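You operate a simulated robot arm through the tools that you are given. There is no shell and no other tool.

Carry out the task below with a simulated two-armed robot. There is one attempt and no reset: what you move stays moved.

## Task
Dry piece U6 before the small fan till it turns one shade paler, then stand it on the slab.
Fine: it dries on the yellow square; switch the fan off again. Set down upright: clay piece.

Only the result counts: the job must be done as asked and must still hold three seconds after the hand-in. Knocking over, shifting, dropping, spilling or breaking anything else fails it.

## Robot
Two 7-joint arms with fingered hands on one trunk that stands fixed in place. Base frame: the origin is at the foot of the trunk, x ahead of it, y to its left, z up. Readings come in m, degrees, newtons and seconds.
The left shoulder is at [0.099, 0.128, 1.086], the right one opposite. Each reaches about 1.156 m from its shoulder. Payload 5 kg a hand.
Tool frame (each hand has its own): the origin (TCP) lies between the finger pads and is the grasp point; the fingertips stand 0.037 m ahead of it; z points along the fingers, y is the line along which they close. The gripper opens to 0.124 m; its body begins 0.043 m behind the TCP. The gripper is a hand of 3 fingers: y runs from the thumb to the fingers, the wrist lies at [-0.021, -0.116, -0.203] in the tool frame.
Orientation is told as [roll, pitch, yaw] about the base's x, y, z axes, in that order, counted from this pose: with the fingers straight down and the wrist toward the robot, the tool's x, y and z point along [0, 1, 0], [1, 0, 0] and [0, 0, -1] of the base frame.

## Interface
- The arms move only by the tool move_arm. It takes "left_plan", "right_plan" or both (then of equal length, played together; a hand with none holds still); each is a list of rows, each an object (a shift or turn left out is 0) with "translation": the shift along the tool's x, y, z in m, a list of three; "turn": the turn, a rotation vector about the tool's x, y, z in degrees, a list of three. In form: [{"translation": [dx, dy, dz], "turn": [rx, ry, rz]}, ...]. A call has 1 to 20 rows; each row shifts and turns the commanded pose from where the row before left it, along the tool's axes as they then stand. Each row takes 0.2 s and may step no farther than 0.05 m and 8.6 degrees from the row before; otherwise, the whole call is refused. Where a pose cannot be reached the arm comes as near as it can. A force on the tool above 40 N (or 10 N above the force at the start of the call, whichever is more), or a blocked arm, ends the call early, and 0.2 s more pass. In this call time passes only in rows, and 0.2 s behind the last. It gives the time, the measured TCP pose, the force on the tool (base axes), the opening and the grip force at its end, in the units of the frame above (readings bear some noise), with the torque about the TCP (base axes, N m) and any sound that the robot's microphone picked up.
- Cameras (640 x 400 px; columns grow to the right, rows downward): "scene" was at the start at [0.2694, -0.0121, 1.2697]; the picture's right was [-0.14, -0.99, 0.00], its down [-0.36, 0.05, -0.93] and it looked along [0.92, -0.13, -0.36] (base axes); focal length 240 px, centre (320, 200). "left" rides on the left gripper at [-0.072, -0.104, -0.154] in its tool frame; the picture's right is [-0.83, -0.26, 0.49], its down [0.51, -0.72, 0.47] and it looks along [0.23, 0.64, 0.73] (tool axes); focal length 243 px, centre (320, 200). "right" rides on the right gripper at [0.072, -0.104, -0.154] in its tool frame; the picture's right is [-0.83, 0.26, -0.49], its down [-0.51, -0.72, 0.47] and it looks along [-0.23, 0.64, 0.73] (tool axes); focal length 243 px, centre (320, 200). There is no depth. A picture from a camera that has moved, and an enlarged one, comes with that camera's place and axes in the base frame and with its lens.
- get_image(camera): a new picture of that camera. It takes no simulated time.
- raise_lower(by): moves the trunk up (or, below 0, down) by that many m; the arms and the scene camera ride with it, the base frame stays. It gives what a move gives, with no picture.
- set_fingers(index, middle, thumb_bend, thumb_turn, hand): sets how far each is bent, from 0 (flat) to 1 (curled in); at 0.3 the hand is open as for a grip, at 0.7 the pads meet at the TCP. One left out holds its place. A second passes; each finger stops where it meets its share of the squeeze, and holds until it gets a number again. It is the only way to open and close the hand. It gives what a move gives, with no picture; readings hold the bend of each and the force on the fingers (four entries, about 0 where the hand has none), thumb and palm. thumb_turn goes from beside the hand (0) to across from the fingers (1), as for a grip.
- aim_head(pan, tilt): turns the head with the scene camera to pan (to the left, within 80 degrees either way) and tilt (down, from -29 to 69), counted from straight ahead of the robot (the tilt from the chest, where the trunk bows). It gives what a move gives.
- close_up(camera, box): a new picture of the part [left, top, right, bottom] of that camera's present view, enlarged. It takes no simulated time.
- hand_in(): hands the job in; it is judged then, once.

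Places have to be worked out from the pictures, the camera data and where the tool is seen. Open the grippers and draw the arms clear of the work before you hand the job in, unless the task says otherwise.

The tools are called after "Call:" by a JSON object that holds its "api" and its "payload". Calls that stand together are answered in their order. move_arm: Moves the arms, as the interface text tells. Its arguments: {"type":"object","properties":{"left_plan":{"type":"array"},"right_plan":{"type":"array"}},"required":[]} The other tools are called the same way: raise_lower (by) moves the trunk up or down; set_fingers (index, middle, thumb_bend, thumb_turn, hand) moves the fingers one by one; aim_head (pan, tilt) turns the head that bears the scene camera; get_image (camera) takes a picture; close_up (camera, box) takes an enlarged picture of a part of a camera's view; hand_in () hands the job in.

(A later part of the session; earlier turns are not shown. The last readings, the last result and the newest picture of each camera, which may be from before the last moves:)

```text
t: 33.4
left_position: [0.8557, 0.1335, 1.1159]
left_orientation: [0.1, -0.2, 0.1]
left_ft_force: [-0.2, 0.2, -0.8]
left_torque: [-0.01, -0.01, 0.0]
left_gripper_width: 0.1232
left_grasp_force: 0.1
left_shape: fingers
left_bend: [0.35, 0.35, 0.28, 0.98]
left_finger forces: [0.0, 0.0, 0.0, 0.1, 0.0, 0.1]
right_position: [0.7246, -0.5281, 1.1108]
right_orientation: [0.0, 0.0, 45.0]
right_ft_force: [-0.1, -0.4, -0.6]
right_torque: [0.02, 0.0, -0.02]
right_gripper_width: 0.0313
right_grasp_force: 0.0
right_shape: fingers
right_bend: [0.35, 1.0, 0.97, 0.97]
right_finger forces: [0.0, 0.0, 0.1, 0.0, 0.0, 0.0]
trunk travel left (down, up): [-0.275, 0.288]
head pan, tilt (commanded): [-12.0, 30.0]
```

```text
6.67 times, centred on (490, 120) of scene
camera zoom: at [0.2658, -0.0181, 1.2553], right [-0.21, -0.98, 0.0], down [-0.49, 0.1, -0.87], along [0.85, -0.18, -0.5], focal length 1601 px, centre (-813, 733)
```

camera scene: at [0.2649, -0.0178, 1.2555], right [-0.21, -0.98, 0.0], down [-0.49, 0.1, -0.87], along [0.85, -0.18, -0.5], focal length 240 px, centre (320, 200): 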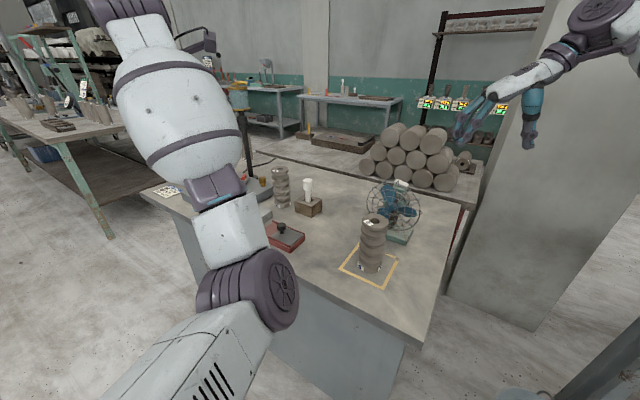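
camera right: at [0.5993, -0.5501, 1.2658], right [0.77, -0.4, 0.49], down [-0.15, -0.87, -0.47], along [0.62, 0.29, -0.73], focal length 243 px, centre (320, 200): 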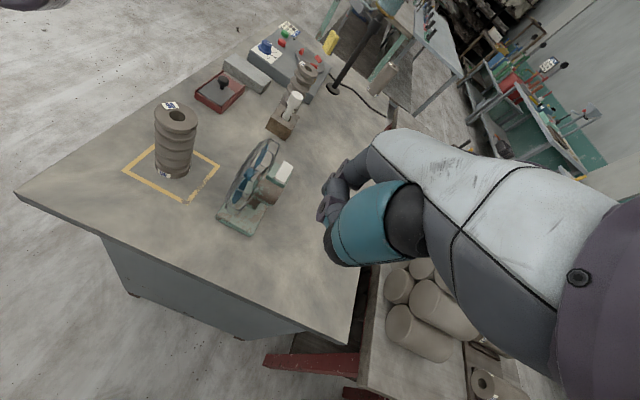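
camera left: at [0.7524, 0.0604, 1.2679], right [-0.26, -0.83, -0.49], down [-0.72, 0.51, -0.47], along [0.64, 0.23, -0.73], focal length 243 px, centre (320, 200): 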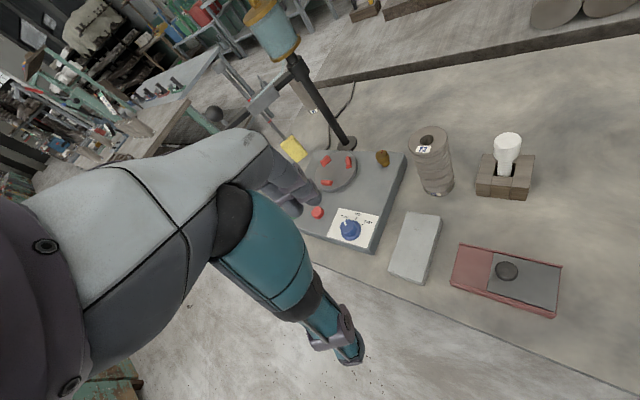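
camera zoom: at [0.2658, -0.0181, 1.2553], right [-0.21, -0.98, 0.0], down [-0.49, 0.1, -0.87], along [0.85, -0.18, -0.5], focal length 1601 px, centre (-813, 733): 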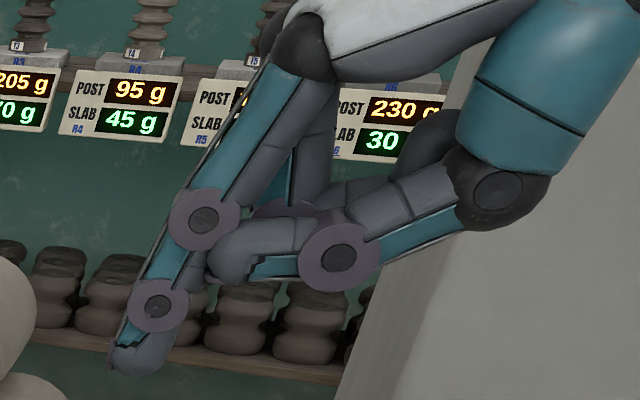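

The curled thumb blocks the index finger, so I open the thumb out of the way and bend the index again.

Call:
{"api": "set_fingers", "payload": {"hand": "right", "thumb_bend": 0.15}}

Call:
{"api": "set_fingers", "payload": {"hand": "right", "index": 0.5}}

Call:
{"api": "close_up", "payload": {"camera": "right", "box": [270, 130, 430, 280]}}

Call:
{"api": "close_up", "payload": {"camera": "scene", "box": [450, 90, 550, 165]}}

```text
t: 34.4
left_position: [0.8557, 0.1327, 1.1155]
left_orientation: [0.1, -0.2, 0.1]
left_ft_force: [-0.5, -0.4, -0.2]
left_torque: [-0.01, -0.01, 0.03]
left_gripper_width: 0.1232
left_grasp_force: 0.0
left_shape: fingers
left_bend: [0.35, 0.35, 0.28, 0.98]
left_finger forces: [0.0, 0.1, 0.1, 0.0, 0.0, 0.0]
right_position: [0.7246, -0.5285, 1.1112]
right_orientation: [0.0, 0.1, 45.0]
right_ft_force: [0.2, 0.6, 0.3]
right_torque: [-0.03, 0.04, 0.01]
right_gripper_width: 0.113
right_grasp_force: 0.1
right_shape: fingers
right_bend: [0.5, 1.0, 0.15, 0.97]
right_finger forces: [0.0, 0.1, 0.1, 0.0, 0.0, 0.1]
trunk travel left (down, up): [-0.275, 0.288]
head pan, tilt (commanded): [-12.0, 30.0]
```

```text
t: 35.4
left_position: [0.8553, 0.134, 1.1148]
left_orientation: [0.1, -0.2, 0.1]
left_ft_force: [-0.4, 0.1, 0.3]
left_torque: [0.01, -0.03, 0.01]
left_gripper_width: 0.1232
left_grasp_force: 0.1
left_shape: fingers
left_bend: [0.35, 0.35, 0.28, 0.98]
left_finger forces: [0.1, 0.1, 0.1, 0.1, 0.0, 0.0]
right_position: [0.7245, -0.5282, 1.112]
right_orientation: [0.0, -0.1, 45.0]
right_ft_force: [-0.3, 0.6, -0.6]
right_torque: [-0.03, -0.02, 0.0]
right_gripper_width: 0.1131
right_grasp_force: 0.0
right_shape: fingers
right_bend: [0.5, 1.0, 0.15, 0.97]
right_finger forces: [0.0, 0.1, 0.0, 0.0, 0.0, 0.0]
trunk travel left (down, up): [-0.275, 0.288]
head pan, tilt (commanded): [-12.0, 30.0]
```

```text
2.67 times, centred on (350, 205) of right
camera zoom: at [0.5993, -0.55, 1.2658], right [0.77, -0.4, 0.49], down [-0.15, -0.87, -0.47], along [0.62, 0.29, -0.73], focal length 647 px, centre (240, 187)
```

zoom: 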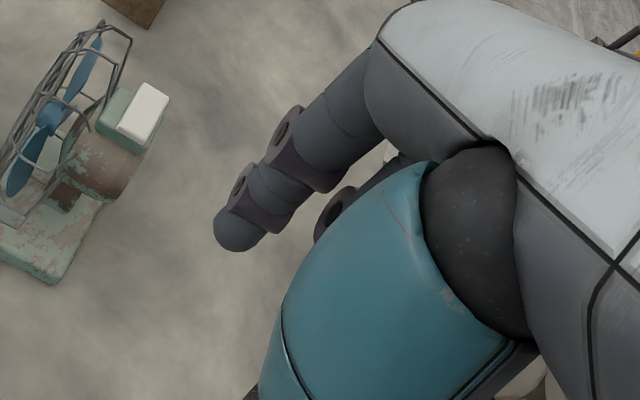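

```text
5.33 times, centred on (500, 128) of scene
camera zoom: at [0.2658, -0.0181, 1.2553], right [-0.21, -0.98, 0.0], down [-0.49, 0.1, -0.87], along [0.85, -0.18, -0.5], focal length 1281 px, centre (-640, 587)
```

zoom: 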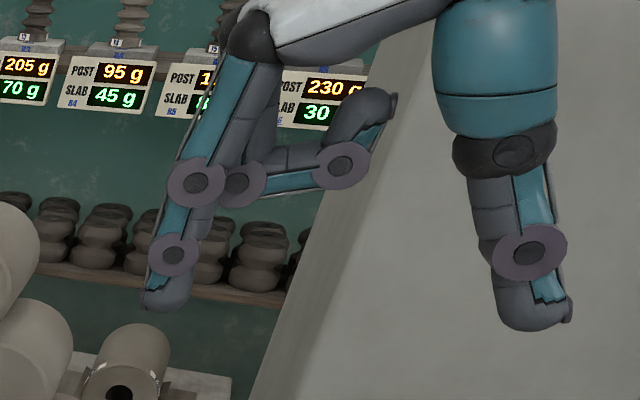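

The index now points straight down (tip near tool (0.010, 0.040), end about 0.041 ahead of the TCP), with the thumb well out to the side. I move it above the switch, staying clear of the cage.

Call:
{"api": "move_arm", "payload": {"right_plan": [{"translation": [0.0092, 0.0334, 0.008]}, {"translation": [0.0092, 0.0334, 0.012]}, {"translation": [0.0092, 0.0334, 0.016]}, {"translation": [0.0092, 0.0334, 0.016]}]}}

Call:
{"api": "get_image", "payload": {"camera": "right"}}

Call:
{"api": "get_image", "payload": {"camera": "scene"}}

```text
t: 36.4
left_position: [0.8571, 0.1318, 1.1143]
left_orientation: [0.0, -0.2, 0.1]
left_ft_force: [-0.2, -0.2, -0.9]
left_torque: [0.01, -0.01, -0.02]
left_gripper_width: 0.1233
left_grasp_force: 0.0
left_shape: fingers
left_bend: [0.35, 0.35, 0.28, 0.98]
left_finger forces: [0.0, 0.0, 0.1, 0.1, 0.1, 0.1]
right_position: [0.7957, -0.4057, 1.0592]
right_orientation: [0.0, 0.0, 44.9]
right_ft_force: [0.8, -0.3, 0.6]
right_torque: [-0.01, 0.03, 0.01]
right_gripper_width: 0.1132
right_grasp_force: 0.1
right_shape: fingers
right_bend: [0.5, 1.0, 0.15, 0.97]
right_finger forces: [0.0, 0.0, 0.0, 0.0, 0.0, 0.1]
trunk travel left (down, up): [-0.275, 0.288]
head pan, tilt (commanded): [-12.0, 30.0]
```

```text
taken
camera right: at [0.6701, -0.4283, 1.2137], right [0.77, -0.4, 0.49], down [-0.15, -0.87, -0.47], along [0.62, 0.29, -0.73], focal length 243 px, centre (320, 200)
```

right: 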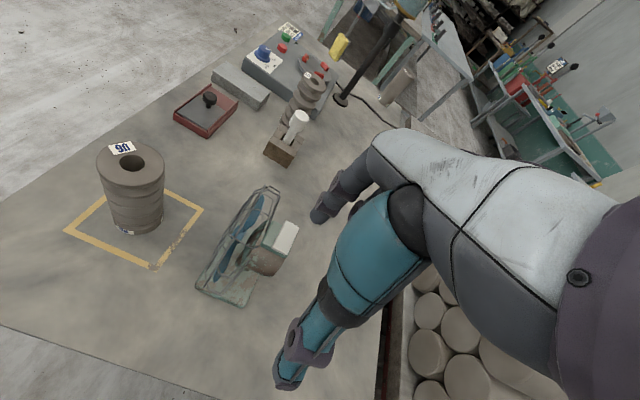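

```text
taken
camera scene: at [0.267, -0.0174, 1.255], right [-0.21, -0.98, 0.0], down [-0.49, 0.1, -0.87], along [0.85, -0.18, -0.5], focal length 240 px, centre (320, 200)
```

scene: 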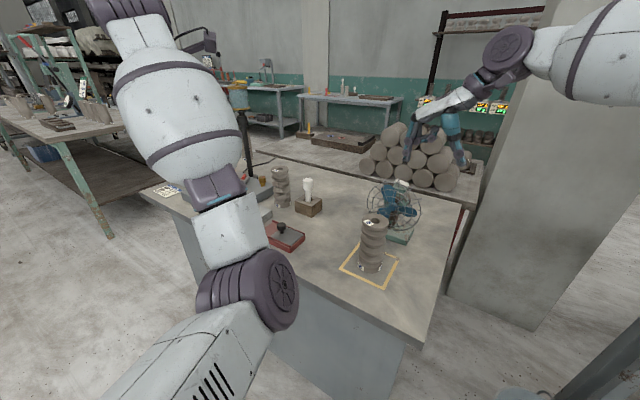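

I enlarge both views to compare the fingertip with the switch.

Call:
{"api": "close_up", "payload": {"camera": "right", "box": [230, 160, 350, 270]}}

Call:
{"api": "close_up", "payload": {"camera": "scene", "box": [370, 110, 470, 220]}}

```text
3.64 times, centred on (290, 215) of right
camera zoom: at [0.6701, -0.4283, 1.2137], right [0.77, -0.4, 0.49], down [-0.15, -0.87, -0.47], along [0.62, 0.29, -0.73], focal length 882 px, centre (429, 146)
```

zoom: 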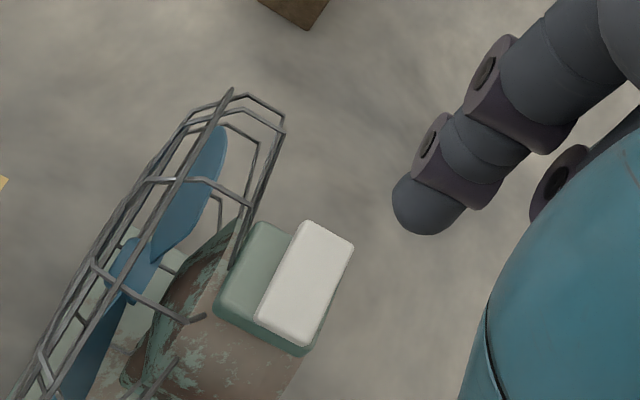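

```text
3.64 times, centred on (420, 165) of scene
camera zoom: at [0.267, -0.0174, 1.255], right [-0.21, -0.98, 0.0], down [-0.49, 0.1, -0.87], along [0.85, -0.18, -0.5], focal length 873 px, centre (-44, 327)
```

zoom: 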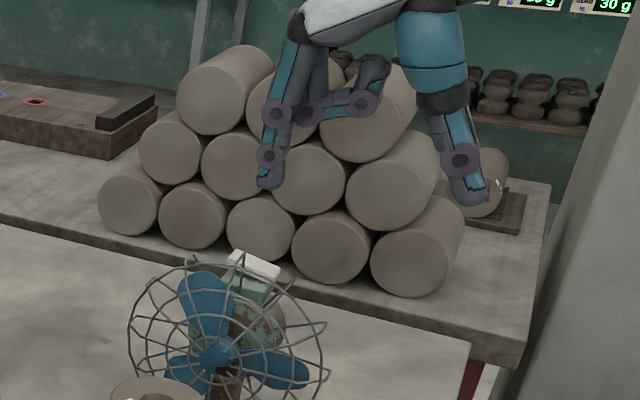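

The fingertip is about 10 mm behind and 3 mm to one side of the slide's centre, consistent in both views. I shift forward 8 mm and come down close above the block's top.

Call:
{"api": "move_arm", "payload": {"right_plan": [{"translation": [0.008, -0.002, 0.01]}, {"translation": [0, 0, 0.016]}, {"translation": [0, 0, 0.016]}]}}

Call:
{"api": "close_up", "payload": {"camera": "right", "box": [250, 170, 360, 270]}}

Call:
{"api": "close_up", "payload": {"camera": "scene", "box": [370, 130, 450, 220]}}

```text
t: 37.2
left_position: [0.8566, 0.1318, 1.1146]
left_orientation: [0.1, -0.3, 0.1]
left_ft_force: [0.0, 1.0, 0.2]
left_torque: [0.0, 0.04, 0.01]
left_gripper_width: 0.1231
left_grasp_force: 0.1
left_shape: fingers
left_bend: [0.35, 0.35, 0.28, 0.98]
left_finger forces: [0.0, 0.0, 0.1, 0.1, 0.1, 0.0]
right_position: [0.7865, -0.4009, 1.0188]
right_orientation: [0.0, -0.1, 45.1]
right_ft_force: [1.0, -0.4, 0.8]
right_torque: [0.01, 0.01, 0.04]
right_gripper_width: 0.113
right_grasp_force: 0.1
right_shape: fingers
right_bend: [0.5, 1.0, 0.15, 0.97]
right_finger forces: [0.0, 0.0, 0.0, 0.0, 0.1, 0.1]
trunk travel left (down, up): [-0.275, 0.288]
head pan, tilt (commanded): [-12.0, 30.0]
```

```text
4.00 times, centred on (305, 220) of right
camera zoom: at [0.6603, -0.4226, 1.1729], right [0.77, -0.4, 0.49], down [-0.15, -0.87, -0.47], along [0.62, 0.29, -0.73], focal length 970 px, centre (380, 120)
```

zoom: 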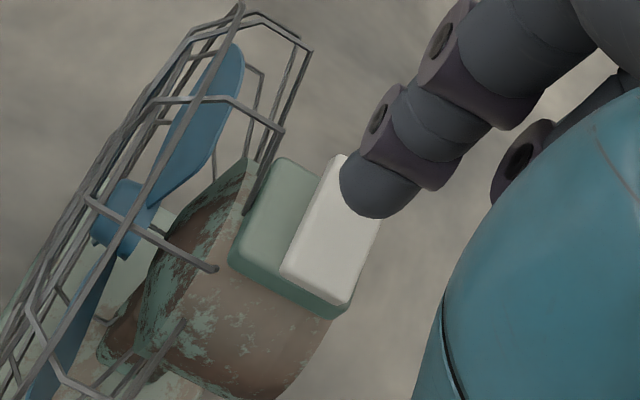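

```text
4.44 times, centred on (410, 175) of scene
camera zoom: at [0.2657, -0.0183, 1.2553], right [-0.21, -0.98, 0.0], down [-0.49, 0.1, -0.87], along [0.85, -0.18, -0.5], focal length 1067 px, centre (-80, 311)
```

zoom: 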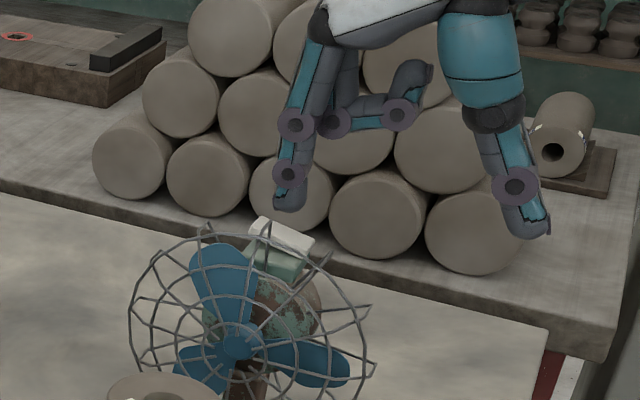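

The tip is right above the slide's centre, about 12 mm high. I lower carefully to contact.

Call:
{"api": "move_arm", "payload": {"right_plan": [{"translation": [0, 0, 0.005]}, {"translation": [0, 0, 0.003]}]}}

```text
t: 37.8
left_position: [0.8558, 0.1325, 1.1155]
left_orientation: [0.0, -0.3, 0.1]
left_ft_force: [0.0, -0.1, -0.7]
left_torque: [0.0, 0.0, 0.02]
left_gripper_width: 0.1234
left_grasp_force: 0.1
left_shape: fingers
left_bend: [0.35, 0.35, 0.28, 0.98]
left_finger forces: [0.1, 0.0, 0.0, 0.0, 0.0, 0.1]
right_position: [0.7853, -0.4013, 1.0108]
right_orientation: [0.0, 0.1, 45.0]
right_ft_force: [-0.4, 0.4, 0.1]
right_torque: [-0.01, 0.02, -0.02]
right_gripper_width: 0.1129
right_grasp_force: 0.1
right_shape: fingers
right_bend: [0.5, 1.0, 0.15, 0.97]
right_finger forces: [0.0, 0.0, 0.0, 0.0, 0.0, 0.1]
trunk travel left (down, up): [-0.275, 0.288]
head pan, tilt (commanded): [-12.0, 30.0]
```

No contact yet; two more millimetres at a time.

Call:
{"api": "move_arm", "payload": {"right_plan": [{"translation": [0, 0, 0.002]}, {"translation": [0, 0, 0.001]}]}}

Call:
{"api": "close_up", "payload": {"camera": "right", "box": [260, 170, 350, 260]}}

```text
t: 38.4
left_position: [0.8561, 0.1333, 1.1152]
left_orientation: [0.0, -0.2, 0.0]
left_ft_force: [-0.4, 0.1, 0.0]
left_torque: [0.0, 0.03, 0.03]
left_gripper_width: 0.1232
left_grasp_force: 0.1
left_shape: fingers
left_bend: [0.35, 0.35, 0.28, 0.98]
left_finger forces: [0.1, 0.1, 0.0, 0.0, 0.0, 0.0]
right_position: [0.7853, -0.4017, 1.0068]
right_orientation: [0.0, 0.0, 45.0]
right_ft_force: [0.1, -0.2, -1.3]
right_torque: [-0.01, 0.0, -0.02]
right_gripper_width: 0.1129
right_grasp_force: 0.1
right_shape: fingers
right_bend: [0.5, 1.0, 0.15, 0.97]
right_finger forces: [0.0, 0.0, 0.0, 0.0, 0.0, 0.1]
trunk travel left (down, up): [-0.275, 0.288]
head pan, tilt (commanded): [-12.0, 30.0]
```

```text
4.44 times, centred on (305, 215) of right
camera zoom: at [0.6604, -0.4225, 1.1609], right [0.77, -0.4, 0.49], down [-0.15, -0.87, -0.47], along [0.62, 0.29, -0.73], focal length 1078 px, centre (387, 133)
```

zoom: 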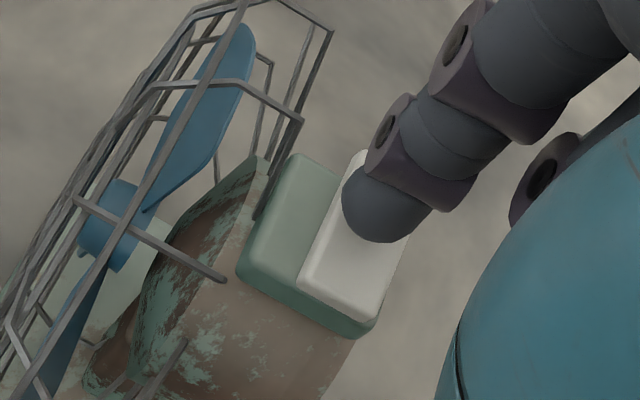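

Call:
{"api": "move_arm", "payload": {"right_plan": [{"translation": [0, 0, 0.002]}, {"translation": [0, 0, 0.001]}]}}

```text
t: 39.0
left_position: [0.8564, 0.1326, 1.1158]
left_orientation: [0.1, -0.3, 0.2]
left_ft_force: [-0.1, 1.0, 0.1]
left_torque: [0.02, 0.0, 0.02]
left_gripper_width: 0.1234
left_grasp_force: 0.1
left_shape: fingers
left_bend: [0.35, 0.35, 0.28, 0.98]
left_finger forces: [0.0, 0.1, 0.0, 0.0, 0.0, 0.0]
right_position: [0.7864, -0.4003, 1.0048]
right_orientation: [-0.1, -0.1, 45.1]
right_ft_force: [0.2, 1.4, 3.0]
right_torque: [0.11, -0.05, -0.02]
right_gripper_width: 0.1133
right_grasp_force: 0.8
right_shape: fingers
right_bend: [0.5, 1.0, 0.15, 0.97]
right_finger forces: [2.1, 0.0, 0.0, 0.1, 0.0, 0.1]
trunk travel left (down, up): [-0.275, 0.288]
head pan, tilt (commanded): [-12.0, 30.0]
```

Contact: about 3 N on the index fingertip. I press 1 mm more and drag forward (toward the cage) in small steps, listening for the fan.

Call:
{"api": "move_arm", "payload": {"right_plan": [{"translation": [0, 0, 0.0015]}, {"translation": [0.002, 0, 0]}, {"translation": [0.002, 0, 0]}]}}

Call:
{"api": "close_up", "payload": {"camera": "right", "box": [260, 170, 350, 260]}}

```text
t: 39.8
left_position: [0.8563, 0.1323, 1.1153]
left_orientation: [0.0, -0.1, 0.0]
left_ft_force: [-0.2, -0.6, 0.0]
left_torque: [-0.01, -0.02, 0.01]
left_gripper_width: 0.123
left_grasp_force: 0.1
left_shape: fingers
left_bend: [0.35, 0.35, 0.28, 0.98]
left_finger forces: [0.0, 0.1, 0.0, 0.0, 0.1, 0.0]
right_position: [0.7818, -0.399, 1.0037]
right_orientation: [0.0, -0.2, 45.0]
right_ft_force: [2.1, 0.7, 3.9]
right_torque: [0.12, -0.16, -0.08]
right_gripper_width: 0.1147
right_grasp_force: 1.4
right_shape: fingers
right_bend: [0.49, 1.0, 0.15, 0.97]
right_finger forces: [3.7, 0.0, 0.0, 0.0, 0.1, 0.1]
trunk travel left (down, up): [-0.275, 0.288]
head pan, tilt (commanded): [-12.0, 30.0]
```

```text
4.44 times, centred on (305, 215) of right
camera zoom: at [0.6569, -0.4207, 1.1567], right [0.77, -0.4, 0.49], down [-0.15, -0.87, -0.47], along [0.62, 0.29, -0.73], focal length 1078 px, centre (387, 133)
```

zoom: 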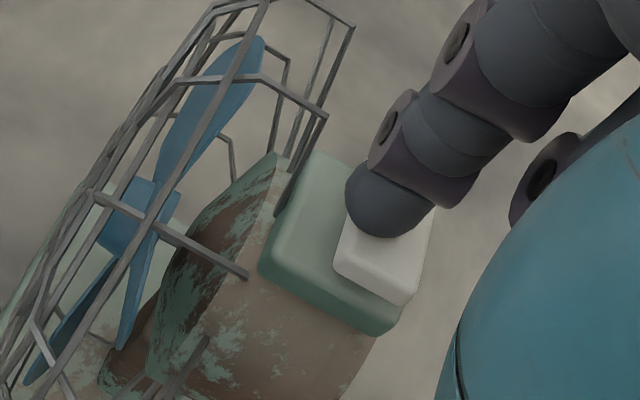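

No sound yet. I look closely at how the block has responded.

Call:
{"api": "close_up", "payload": {"camera": "right", "box": [290, 185, 335, 220]}}

Call:
{"api": "close_up", "payload": {"camera": "scene", "box": [385, 165, 425, 200]}}

```text
11.43 times, centred on (312, 202) of right
camera zoom: at [0.6569, -0.4207, 1.1567], right [0.77, -0.4, 0.49], down [-0.15, -0.87, -0.47], along [0.62, 0.29, -0.73], focal length 2773 px, centre (406, 171)
```

zoom: 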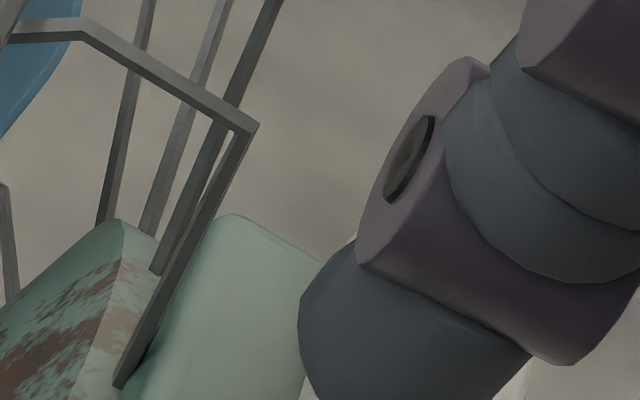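

```text
11.43 times, centred on (405, 182) of scene
camera zoom: at [0.2655, -0.018, 1.2554], right [-0.21, -0.98, 0.0], down [-0.49, 0.1, -0.87], along [0.85, -0.18, -0.5], focal length 2744 px, centre (-651, 400)
```

zoom: 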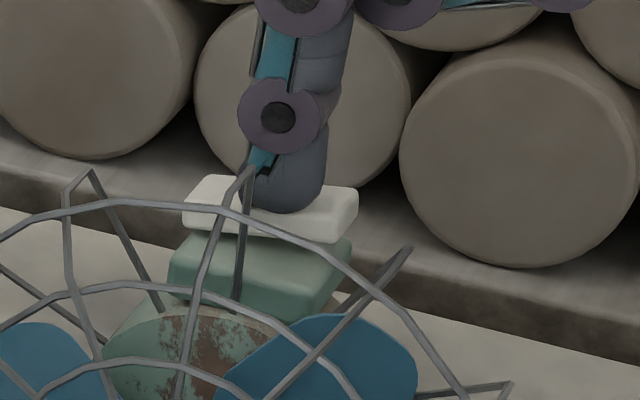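

The blades look to be in a different position than before. I check whether the fan is running.

Call:
{"api": "get_image", "payload": {"camera": "scene"}}

Call:
{"api": "close_up", "payload": {"camera": "scene", "box": [330, 150, 440, 280]}}

Call:
{"api": "close_up", "payload": {"camera": "right", "box": [230, 150, 360, 280]}}

```text
taken
camera scene: at [0.2655, -0.018, 1.2554], right [-0.21, -0.98, 0.0], down [-0.49, 0.1, -0.87], along [0.85, -0.18, -0.5], focal length 240 px, centre (320, 200)
```

scene: 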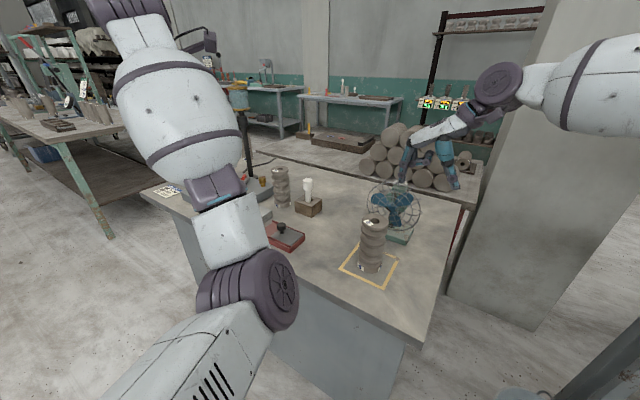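

```text
3.08 times, centred on (385, 215) of scene
camera zoom: at [0.2655, -0.018, 1.2554], right [-0.21, -0.98, 0.0], down [-0.49, 0.1, -0.87], along [0.85, -0.18, -0.5], focal length 739 px, centre (120, 154)
```

zoom: 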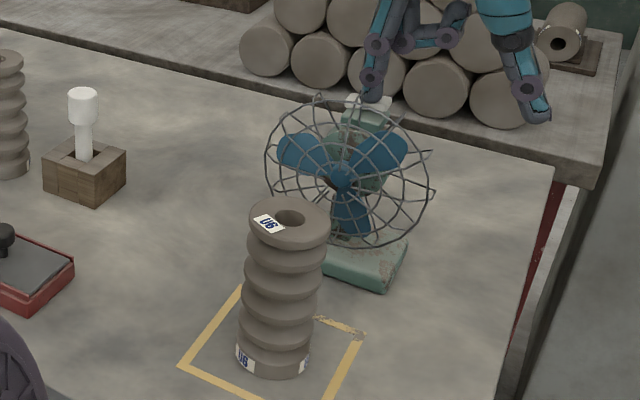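

```text
3.08 times, centred on (295, 215) of right
camera zoom: at [0.6569, -0.4207, 1.1567], right [0.77, -0.4, 0.49], down [-0.15, -0.87, -0.47], along [0.62, 0.29, -0.73], focal length 746 px, centre (397, 154)
```

zoom: 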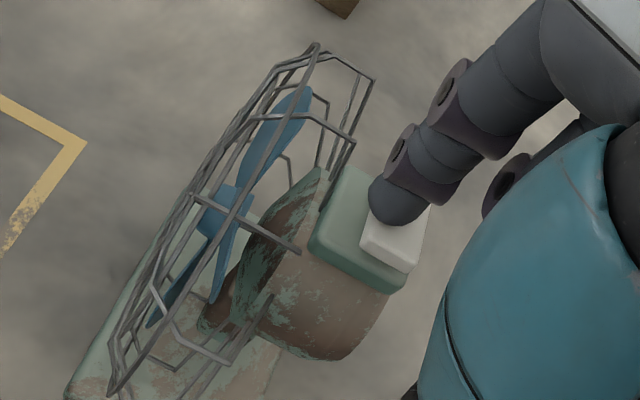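

The fan hasn't shifted, but the blades have turned. I hold for a moment and look again.

Call:
{"api": "move_arm", "payload": {"right_plan": [{"translation": [0, 0, 0]}]}}

Call:
{"api": "close_up", "payload": {"camera": "scene", "box": [330, 150, 440, 280]}}

Call:
{"api": "close_up", "payload": {"camera": "right", "box": [260, 170, 350, 260]}}

```text
t: 40.2
left_position: [0.8559, 0.1332, 1.1147]
left_orientation: [0.0, -0.3, 0.1]
left_ft_force: [0.2, 0.0, 0.2]
left_torque: [0.02, -0.03, -0.01]
left_gripper_width: 0.1231
left_grasp_force: 0.0
left_shape: fingers
left_bend: [0.35, 0.35, 0.28, 0.98]
left_finger forces: [0.0, 0.0, 0.1, 0.0, 0.0, 0.0]
right_position: [0.7824, -0.3981, 1.0024]
right_orientation: [0.0, -0.1, 45.0]
right_ft_force: [1.5, 0.7, 4.4]
right_torque: [0.16, -0.17, -0.12]
right_gripper_width: 0.1149
right_grasp_force: 2.2
right_shape: fingers
right_bend: [0.49, 1.0, 0.15, 0.97]
right_finger forces: [4.3, 0.1, 0.0, 0.0, 0.0, 0.0]
trunk travel left (down, up): [-0.275, 0.288]
head pan, tilt (commanded): [-12.0, 30.0]
```

```text
3.08 times, centred on (385, 215) of scene
camera zoom: at [0.2655, -0.0179, 1.2554], right [-0.21, -0.98, 0.0], down [-0.49, 0.1, -0.87], along [0.85, -0.18, -0.5], focal length 739 px, centre (120, 154)
```

zoom: 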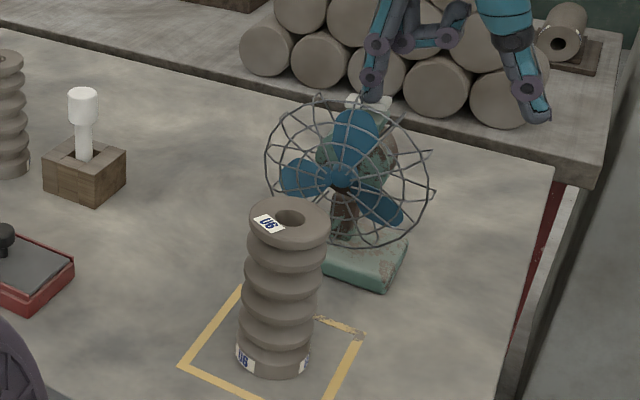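

```text
4.44 times, centred on (305, 215) of right
camera zoom: at [0.6569, -0.4207, 1.1567], right [0.77, -0.4, 0.49], down [-0.15, -0.87, -0.47], along [0.62, 0.29, -0.73], focal length 1078 px, centre (387, 133)
```

zoom: 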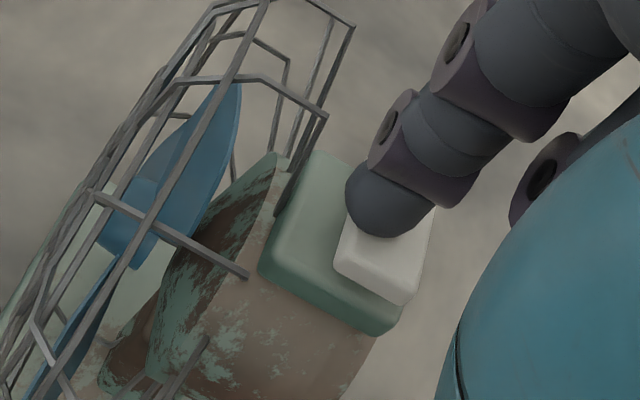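

The blades keep turning, so the fan is on. I lift the finger off the slide to see whether it stays on and how the block now sits.

Call:
{"api": "move_arm", "payload": {"right_plan": [{"translation": [-0.004, 0, -0.02]}]}}

Call:
{"api": "close_up", "payload": {"camera": "scene", "box": [330, 150, 440, 280]}}

Call:
{"api": "close_up", "payload": {"camera": "right", "box": [260, 170, 350, 260]}}

Call:
{"api": "close_up", "payload": {"camera": "scene", "box": [385, 165, 425, 200]}}

```text
t: 40.6
left_position: [0.8561, 0.1331, 1.1163]
left_orientation: [0.1, -0.2, 0.1]
left_ft_force: [0.8, 0.7, 0.0]
left_torque: [0.02, 0.02, 0.01]
left_gripper_width: 0.1234
left_grasp_force: 0.1
left_shape: fingers
left_bend: [0.35, 0.35, 0.28, 0.98]
left_finger forces: [0.1, 0.1, 0.0, 0.0, 0.1, 0.0]
right_position: [0.7828, -0.4011, 1.0216]
right_orientation: [0.1, 0.0, 45.1]
right_ft_force: [0.2, 0.2, 0.2]
right_torque: [-0.04, -0.04, 0.0]
right_gripper_width: 0.113
right_grasp_force: 0.0
right_shape: fingers
right_bend: [0.5, 1.0, 0.15, 0.97]
right_finger forces: [0.0, 0.1, 0.0, 0.0, 0.0, 0.0]
trunk travel left (down, up): [-0.275, 0.288]
head pan, tilt (commanded): [-12.0, 30.0]
```

```text
3.08 times, centred on (385, 215) of scene
camera zoom: at [0.2653, -0.0176, 1.2554], right [-0.21, -0.98, 0.0], down [-0.49, 0.1, -0.87], along [0.85, -0.18, -0.5], focal length 739 px, centre (120, 154)
```

zoom: 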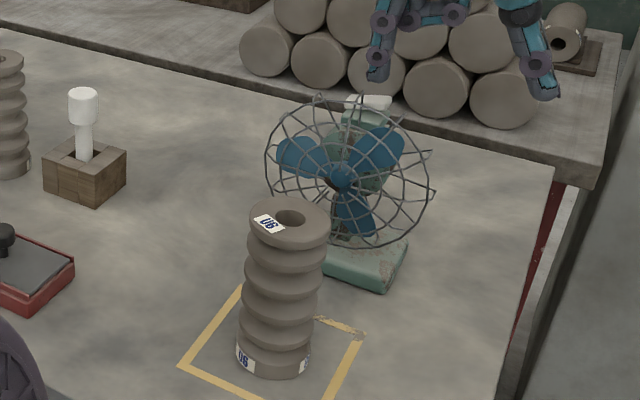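

```text
4.44 times, centred on (305, 215) of right
camera zoom: at [0.6587, -0.423, 1.1765], right [0.77, -0.4, 0.49], down [-0.15, -0.87, -0.47], along [0.62, 0.29, -0.73], focal length 1078 px, centre (387, 133)
```

zoom: 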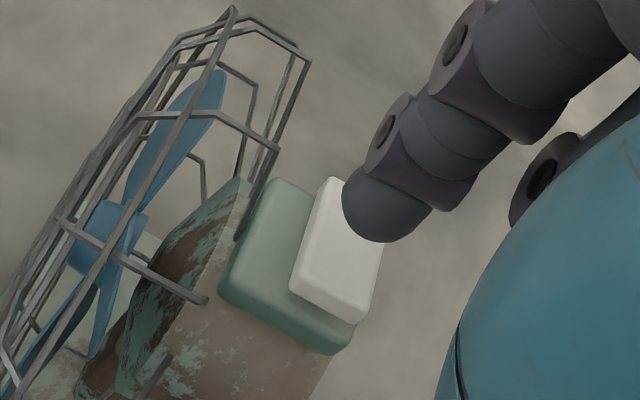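

```text
11.43 times, centred on (405, 182) of scene
camera zoom: at [0.2653, -0.0176, 1.2554], right [-0.21, -0.98, 0.0], down [-0.49, 0.1, -0.87], along [0.85, -0.18, -0.5], focal length 2744 px, centre (-651, 400)
```

zoom: 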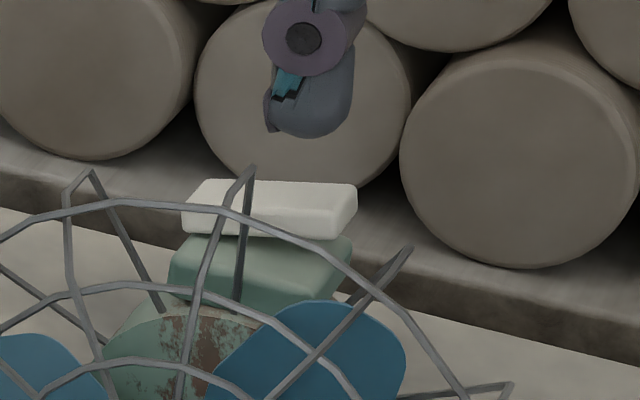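

Now it is clear: the block is a rocker that tips sideways — its far end is now down (on) and its near end raised. To switch off I must press the near end, so I pre-position the fingertip over that end and start watching U6's colour.

Call:
{"api": "move_arm", "payload": {"right_plan": [{"translation": [0, -0.0135, -0.002]}]}}

Call:
{"api": "close_up", "payload": {"camera": "scene", "box": [260, 155, 440, 290]}}

Call:
{"api": "close_up", "payload": {"camera": "right", "box": [260, 170, 350, 260]}}

```text
t: 41.0
left_position: [0.8551, 0.1325, 1.1151]
left_orientation: [0.1, -0.2, 0.2]
left_ft_force: [-0.5, -0.3, 0.6]
left_torque: [0.04, 0.0, -0.05]
left_gripper_width: 0.1233
left_grasp_force: 0.1
left_shape: fingers
left_bend: [0.35, 0.35, 0.28, 0.98]
left_finger forces: [0.0, 0.1, 0.1, 0.1, 0.0, 0.1]
right_position: [0.776, -0.4117, 1.026]
right_orientation: [0.0, 0.0, 45.0]
right_ft_force: [0.1, 0.3, 0.1]
right_torque: [0.01, -0.04, -0.03]
right_gripper_width: 0.1132
right_grasp_force: 0.1
right_shape: fingers
right_bend: [0.5, 1.0, 0.15, 0.97]
right_finger forces: [0.0, 0.1, 0.0, 0.0, 0.0, 0.0]
trunk travel left (down, up): [-0.275, 0.288]
head pan, tilt (commanded): [-12.0, 30.0]
```

```text
2.96 times, centred on (350, 222) of scene
camera zoom: at [0.2651, -0.0186, 1.2555], right [-0.21, -0.98, 0.0], down [-0.49, 0.1, -0.87], along [0.85, -0.18, -0.5], focal length 711 px, centre (231, 133)
```

zoom: 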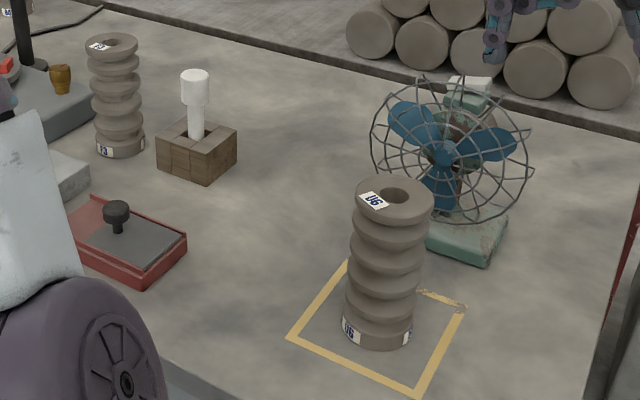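

```text
4.44 times, centred on (305, 215) of right
camera zoom: at [0.6504, -0.433, 1.1794], right [0.77, -0.4, 0.49], down [-0.15, -0.87, -0.47], along [0.62, 0.29, -0.73], focal length 1078 px, centre (387, 133)
```

zoom: 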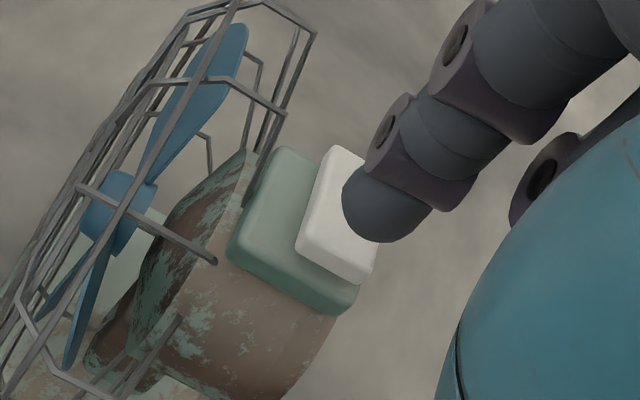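

The fingertip now hovers over the raised (near) end. I wait about a second at a time, comparing U6 with the undried F3.

Call:
{"api": "move_arm", "payload": {"right_plan": [{"translation": [0, 0, 0.001]}, {}, {}, {}]}}

Call:
{"api": "close_up", "payload": {"camera": "scene", "box": [260, 155, 440, 290]}}

```text
t: 42.0
left_position: [0.855, 0.1326, 1.1156]
left_orientation: [0.1, -0.1, 0.1]
left_ft_force: [0.0, 0.3, -0.1]
left_torque: [0.0, 0.02, 0.01]
left_gripper_width: 0.1231
left_grasp_force: 0.1
left_shape: fingers
left_bend: [0.35, 0.35, 0.28, 0.98]
left_finger forces: [0.1, 0.0, 0.0, 0.0, 0.0, 0.1]
right_position: [0.7763, -0.4119, 1.0241]
right_orientation: [0.0, 0.0, 45.0]
right_ft_force: [0.2, -0.3, -0.1]
right_torque: [-0.03, 0.01, 0.02]
right_gripper_width: 0.1133
right_grasp_force: 0.1
right_shape: fingers
right_bend: [0.5, 1.0, 0.15, 0.97]
right_finger forces: [0.0, 0.0, 0.0, 0.0, 0.0, 0.0]
trunk travel left (down, up): [-0.275, 0.288]
head pan, tilt (commanded): [-12.0, 30.0]
```

```text
2.96 times, centred on (350, 222) of scene
camera zoom: at [0.2657, -0.0181, 1.2553], right [-0.21, -0.98, 0.0], down [-0.49, 0.1, -0.87], along [0.85, -0.18, -0.5], focal length 711 px, centre (231, 133)
```

zoom: 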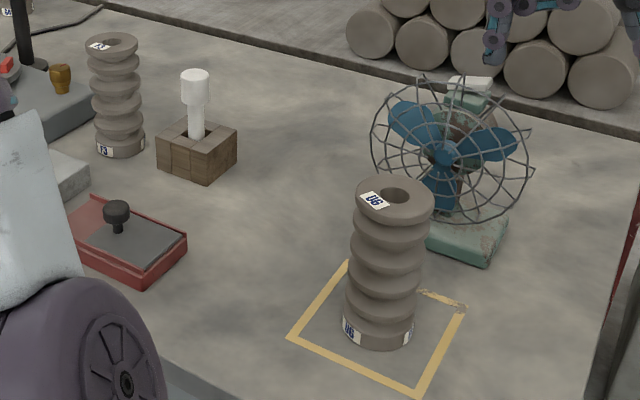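

I compare enlarged patches of U6 and F3 directly.

Call:
{"api": "close_up", "payload": {"camera": "scene", "box": [355, 210, 390, 275]}}

Call:
{"api": "close_up", "payload": {"camera": "scene", "box": [268, 160, 300, 212]}}

```text
6.15 times, centred on (372, 242) of scene
camera zoom: at [0.2657, -0.0181, 1.2553], right [-0.21, -0.98, 0.0], down [-0.49, 0.1, -0.87], along [0.85, -0.18, -0.5], focal length 1478 px, centre (-3, -62)
```

zoom: 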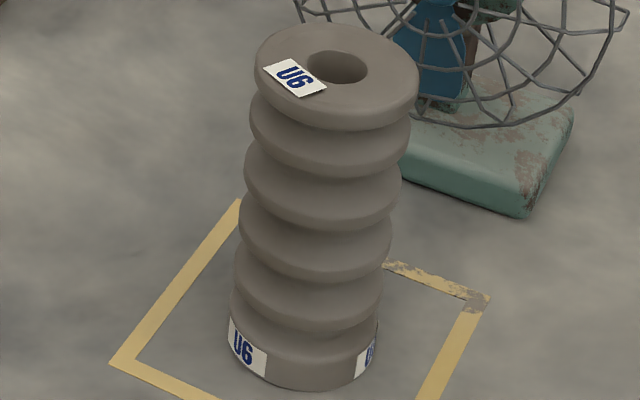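

```text
7.69 times, centred on (284, 186) of scene
camera zoom: at [0.2657, -0.0181, 1.2553], right [-0.21, -0.98, 0.0], down [-0.49, 0.1, -0.87], along [0.85, -0.18, -0.5], focal length 1847 px, centre (597, 308)
```

zoom: 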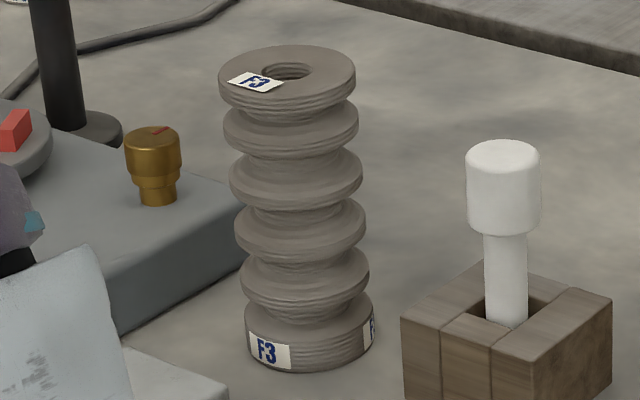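

U6 and F3 still look about alike. I wait a bit more and compare the same crop.

Call:
{"api": "move_arm", "payload": {"right_plan": [{}, {}, {}]}}

Call:
{"api": "close_up", "payload": {"camera": "scene", "box": [355, 210, 390, 275]}}

```text
t: 42.8
left_position: [0.8561, 0.1326, 1.1151]
left_orientation: [0.1, -0.2, 0.2]
left_ft_force: [-0.6, 1.2, -0.2]
left_torque: [0.0, 0.01, -0.01]
left_gripper_width: 0.1233
left_grasp_force: 0.1
left_shape: fingers
left_bend: [0.35, 0.35, 0.28, 0.98]
left_finger forces: [0.1, 0.0, 0.1, 0.0, 0.0, 0.1]
right_position: [0.7759, -0.4119, 1.0231]
right_orientation: [0.0, -0.1, 45.0]
right_ft_force: [0.5, 0.2, 0.3]
right_torque: [-0.02, -0.02, 0.0]
right_gripper_width: 0.1132
right_grasp_force: 0.0
right_shape: fingers
right_bend: [0.5, 1.0, 0.15, 0.97]
right_finger forces: [0.0, 0.0, 0.1, 0.1, 0.0, 0.1]
trunk travel left (down, up): [-0.275, 0.288]
head pan, tilt (commanded): [-12.0, 30.0]
```

```text
6.15 times, centred on (372, 242) of scene
camera zoom: at [0.2658, -0.0181, 1.2553], right [-0.21, -0.98, 0.0], down [-0.49, 0.1, -0.87], along [0.85, -0.18, -0.5], focal length 1478 px, centre (-3, -62)
```

zoom: 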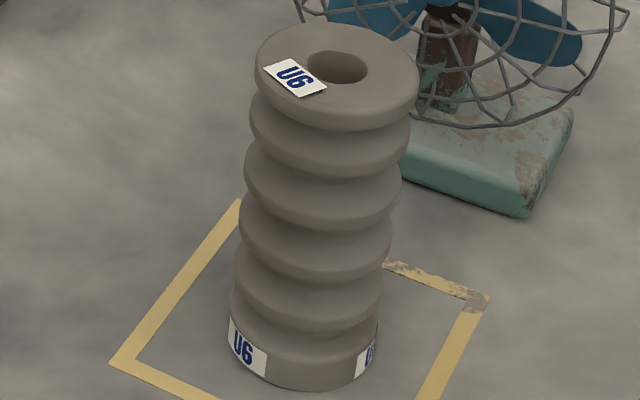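

No visible change yet; the fan is spinning. I keep waiting in short steps.

Call:
{"api": "move_arm", "payload": {"right_plan": [{}, {}, {}, {}]}}

Call:
{"api": "close_up", "payload": {"camera": "scene", "box": [355, 210, 390, 275]}}

```text
t: 43.8
left_position: [0.8567, 0.1338, 1.1142]
left_orientation: [0.1, -0.2, 0.1]
left_ft_force: [-0.2, 0.2, 0.4]
left_torque: [0.01, 0.02, 0.0]
left_gripper_width: 0.1231
left_grasp_force: 0.0
left_shape: fingers
left_bend: [0.35, 0.35, 0.28, 0.98]
left_finger forces: [0.1, 0.0, 0.0, 0.1, 0.0, 0.1]
right_position: [0.7772, -0.4121, 1.0238]
right_orientation: [0.0, 0.0, 45.0]
right_ft_force: [-0.5, -0.4, 0.2]
right_torque: [-0.03, 0.0, -0.01]
right_gripper_width: 0.113
right_grasp_force: 0.1
right_shape: fingers
right_bend: [0.5, 1.0, 0.15, 0.97]
right_finger forces: [0.1, 0.1, 0.0, 0.1, 0.0, 0.0]
trunk travel left (down, up): [-0.275, 0.288]
head pan, tilt (commanded): [-12.0, 30.0]
```

```text
6.15 times, centred on (372, 242) of scene
camera zoom: at [0.2658, -0.0181, 1.2553], right [-0.21, -0.98, 0.0], down [-0.49, 0.1, -0.87], along [0.85, -0.18, -0.5], focal length 1478 px, centre (-3, -62)
```

zoom: 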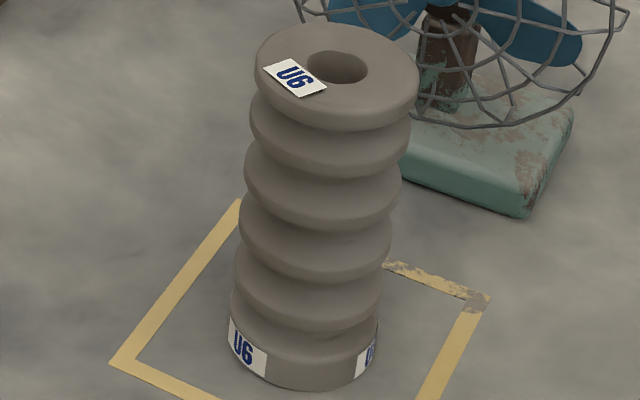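

The blades show the same position as a second ago, so I check at a different interval that the fan still runs.

Call:
{"api": "move_arm", "payload": {"right_plan": [{}, {}]}}

Call:
{"api": "close_up", "payload": {"camera": "scene", "box": [355, 210, 390, 275]}}

Call:
{"api": "close_up", "payload": {"camera": "scene", "box": [260, 155, 440, 290]}}

```text
t: 44.4
left_position: [0.8564, 0.1317, 1.1156]
left_orientation: [0.1, -0.2, 0.1]
left_ft_force: [-0.5, -0.5, -0.1]
left_torque: [-0.01, 0.02, -0.01]
left_gripper_width: 0.1232
left_grasp_force: 0.0
left_shape: fingers
left_bend: [0.35, 0.35, 0.28, 0.98]
left_finger forces: [0.0, 0.0, 0.1, 0.0, 0.1, 0.0]
right_position: [0.777, -0.41, 1.0236]
right_orientation: [0.0, 0.0, 45.0]
right_ft_force: [0.1, -0.1, -0.3]
right_torque: [0.0, 0.0, 0.0]
right_gripper_width: 0.1131
right_grasp_force: 0.1
right_shape: fingers
right_bend: [0.5, 1.0, 0.15, 0.97]
right_finger forces: [0.1, 0.0, 0.0, 0.1, 0.1, 0.0]
trunk travel left (down, up): [-0.275, 0.288]
head pan, tilt (commanded): [-12.0, 30.0]
```

```text
6.15 times, centred on (372, 242) of scene
camera zoom: at [0.2658, -0.0181, 1.2553], right [-0.21, -0.98, 0.0], down [-0.49, 0.1, -0.87], along [0.85, -0.18, -0.5], focal length 1478 px, centre (-3, -62)
```

zoom: 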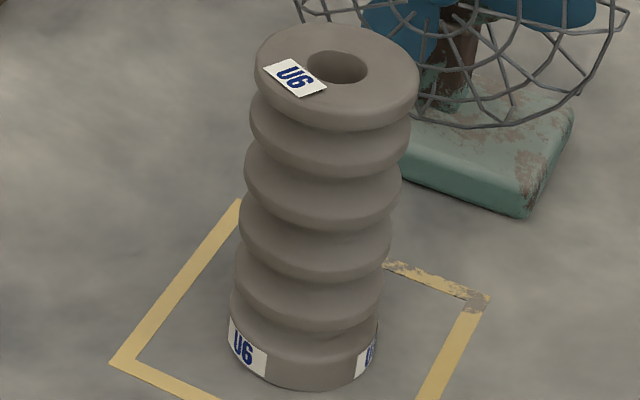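

```text
2.96 times, centred on (350, 222) of scene
camera zoom: at [0.2658, -0.0181, 1.2553], right [-0.21, -0.98, 0.0], down [-0.49, 0.1, -0.87], along [0.85, -0.18, -0.5], focal length 711 px, centre (231, 133)
```

zoom: 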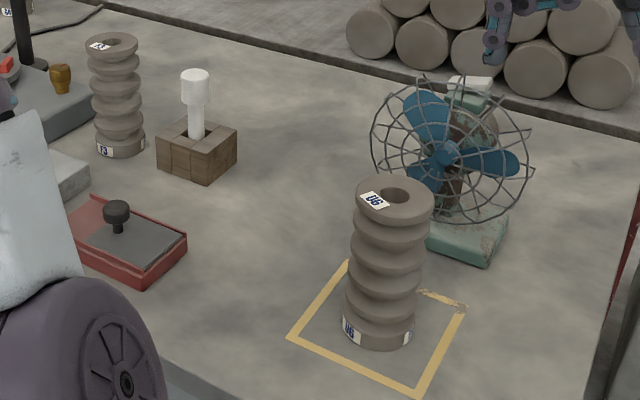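

The fan is running. I take tight crops of both pieces' tops to compare shades more sensitively.

Call:
{"api": "close_up", "payload": {"camera": "scene", "box": [360, 211, 392, 231]}}

Call:
{"api": "close_up", "payload": {"camera": "scene", "box": [266, 161, 298, 181]}}

```text
16.00 times, centred on (376, 221) of scene
camera zoom: at [0.2658, -0.0181, 1.2553], right [-0.21, -0.98, 0.0], down [-0.49, 0.1, -0.87], along [0.85, -0.18, -0.5], focal length 3842 px, centre (-576, -136)
```

zoom: 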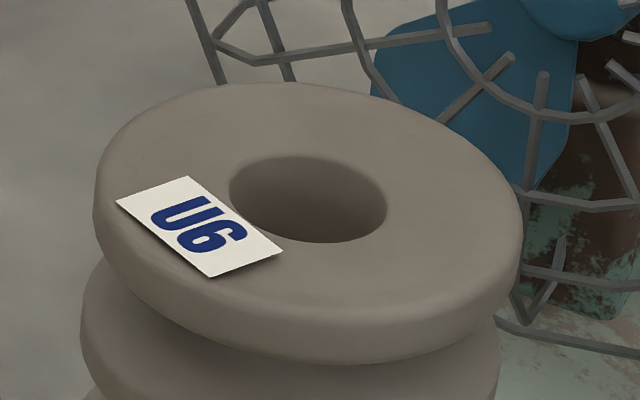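

```text
16.00 times, centred on (282, 171) of scene
camera zoom: at [0.2658, -0.0181, 1.2553], right [-0.21, -0.98, 0.0], down [-0.49, 0.1, -0.87], along [0.85, -0.18, -0.5], focal length 3842 px, centre (928, 664)
```

zoom: 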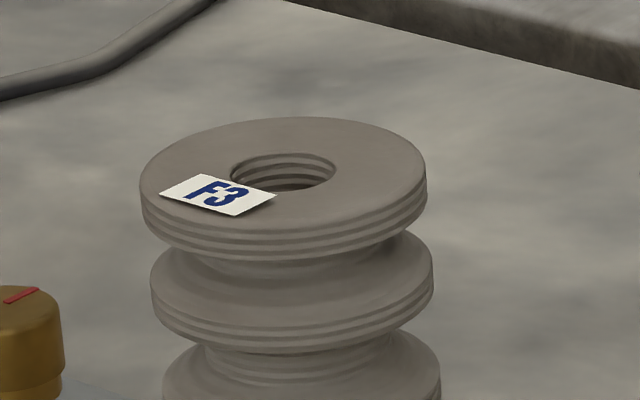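

U6's top now looks a bit paler than F3's. I continue in short steps and repeat the same tight crop.

Call:
{"api": "move_arm", "payload": {"right_plan": [{}, {}, {}]}}

Call:
{"api": "close_up", "payload": {"camera": "scene", "box": [360, 211, 392, 231]}}

```text
t: 45.2
left_position: [0.8561, 0.1319, 1.1155]
left_orientation: [0.1, -0.2, 0.2]
left_ft_force: [-0.2, 1.1, -0.9]
left_torque: [0.0, 0.0, -0.02]
left_gripper_width: 0.1231
left_grasp_force: 0.0
left_shape: fingers
left_bend: [0.35, 0.35, 0.28, 0.98]
left_finger forces: [0.0, 0.0, 0.1, 0.0, 0.0, 0.0]
right_position: [0.7766, -0.4108, 1.0243]
right_orientation: [0.0, 0.0, 45.0]
right_ft_force: [0.0, -0.5, 1.0]
right_torque: [-0.02, -0.01, -0.01]
right_gripper_width: 0.1132
right_grasp_force: 0.2
right_shape: fingers
right_bend: [0.5, 1.0, 0.15, 0.97]
right_finger forces: [0.0, 0.0, 0.1, 0.0, 0.0, 0.0]
trunk travel left (down, up): [-0.275, 0.288]
head pan, tilt (commanded): [-12.0, 30.0]
```

```text
16.00 times, centred on (376, 221) of scene
camera zoom: at [0.2658, -0.0181, 1.2553], right [-0.21, -0.98, 0.0], down [-0.49, 0.1, -0.87], along [0.85, -0.18, -0.5], focal length 3842 px, centre (-576, -136)
```

zoom: 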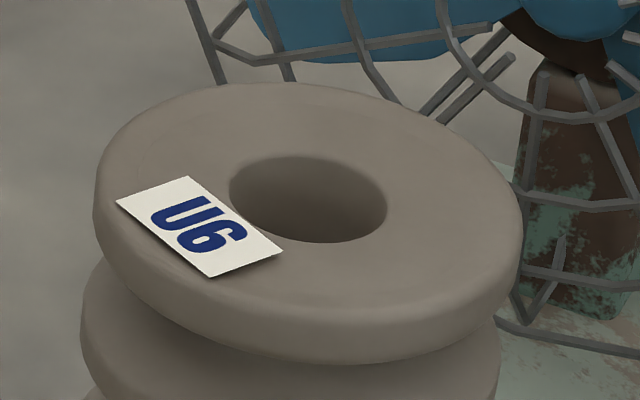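

It keeps getting gradually paler. I look at the swatches on the card for the size of one shade step.

Call:
{"api": "close_up", "payload": {"camera": "scene", "box": [145, 175, 195, 205]}}

Call:
{"api": "close_up", "payload": {"camera": "scene", "box": [260, 155, 440, 290]}}

```text
12.80 times, centred on (170, 190) of scene
camera zoom: at [0.2658, -0.0181, 1.2553], right [-0.21, -0.98, 0.0], down [-0.49, 0.1, -0.87], along [0.85, -0.18, -0.5], focal length 3073 px, centre (2240, 328)
```

zoom: 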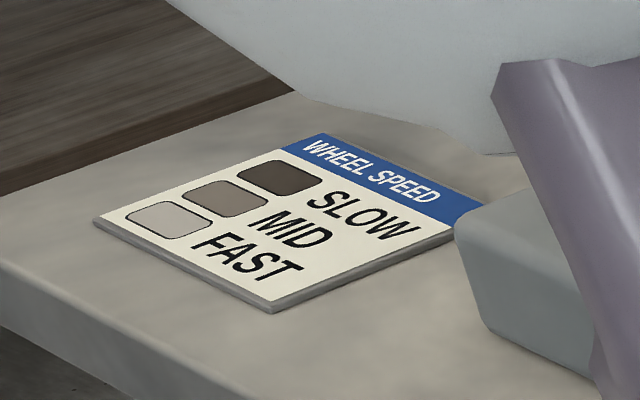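

```text
2.96 times, centred on (350, 222) of scene
camera zoom: at [0.2658, -0.0181, 1.2553], right [-0.21, -0.98, 0.0], down [-0.49, 0.1, -0.87], along [0.85, -0.18, -0.5], focal length 711 px, centre (231, 133)
```

zoom: 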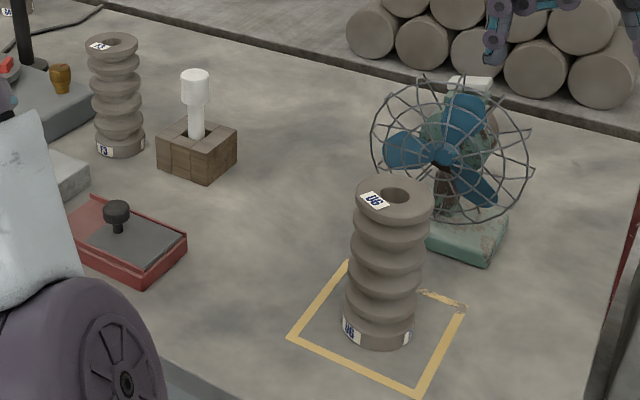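

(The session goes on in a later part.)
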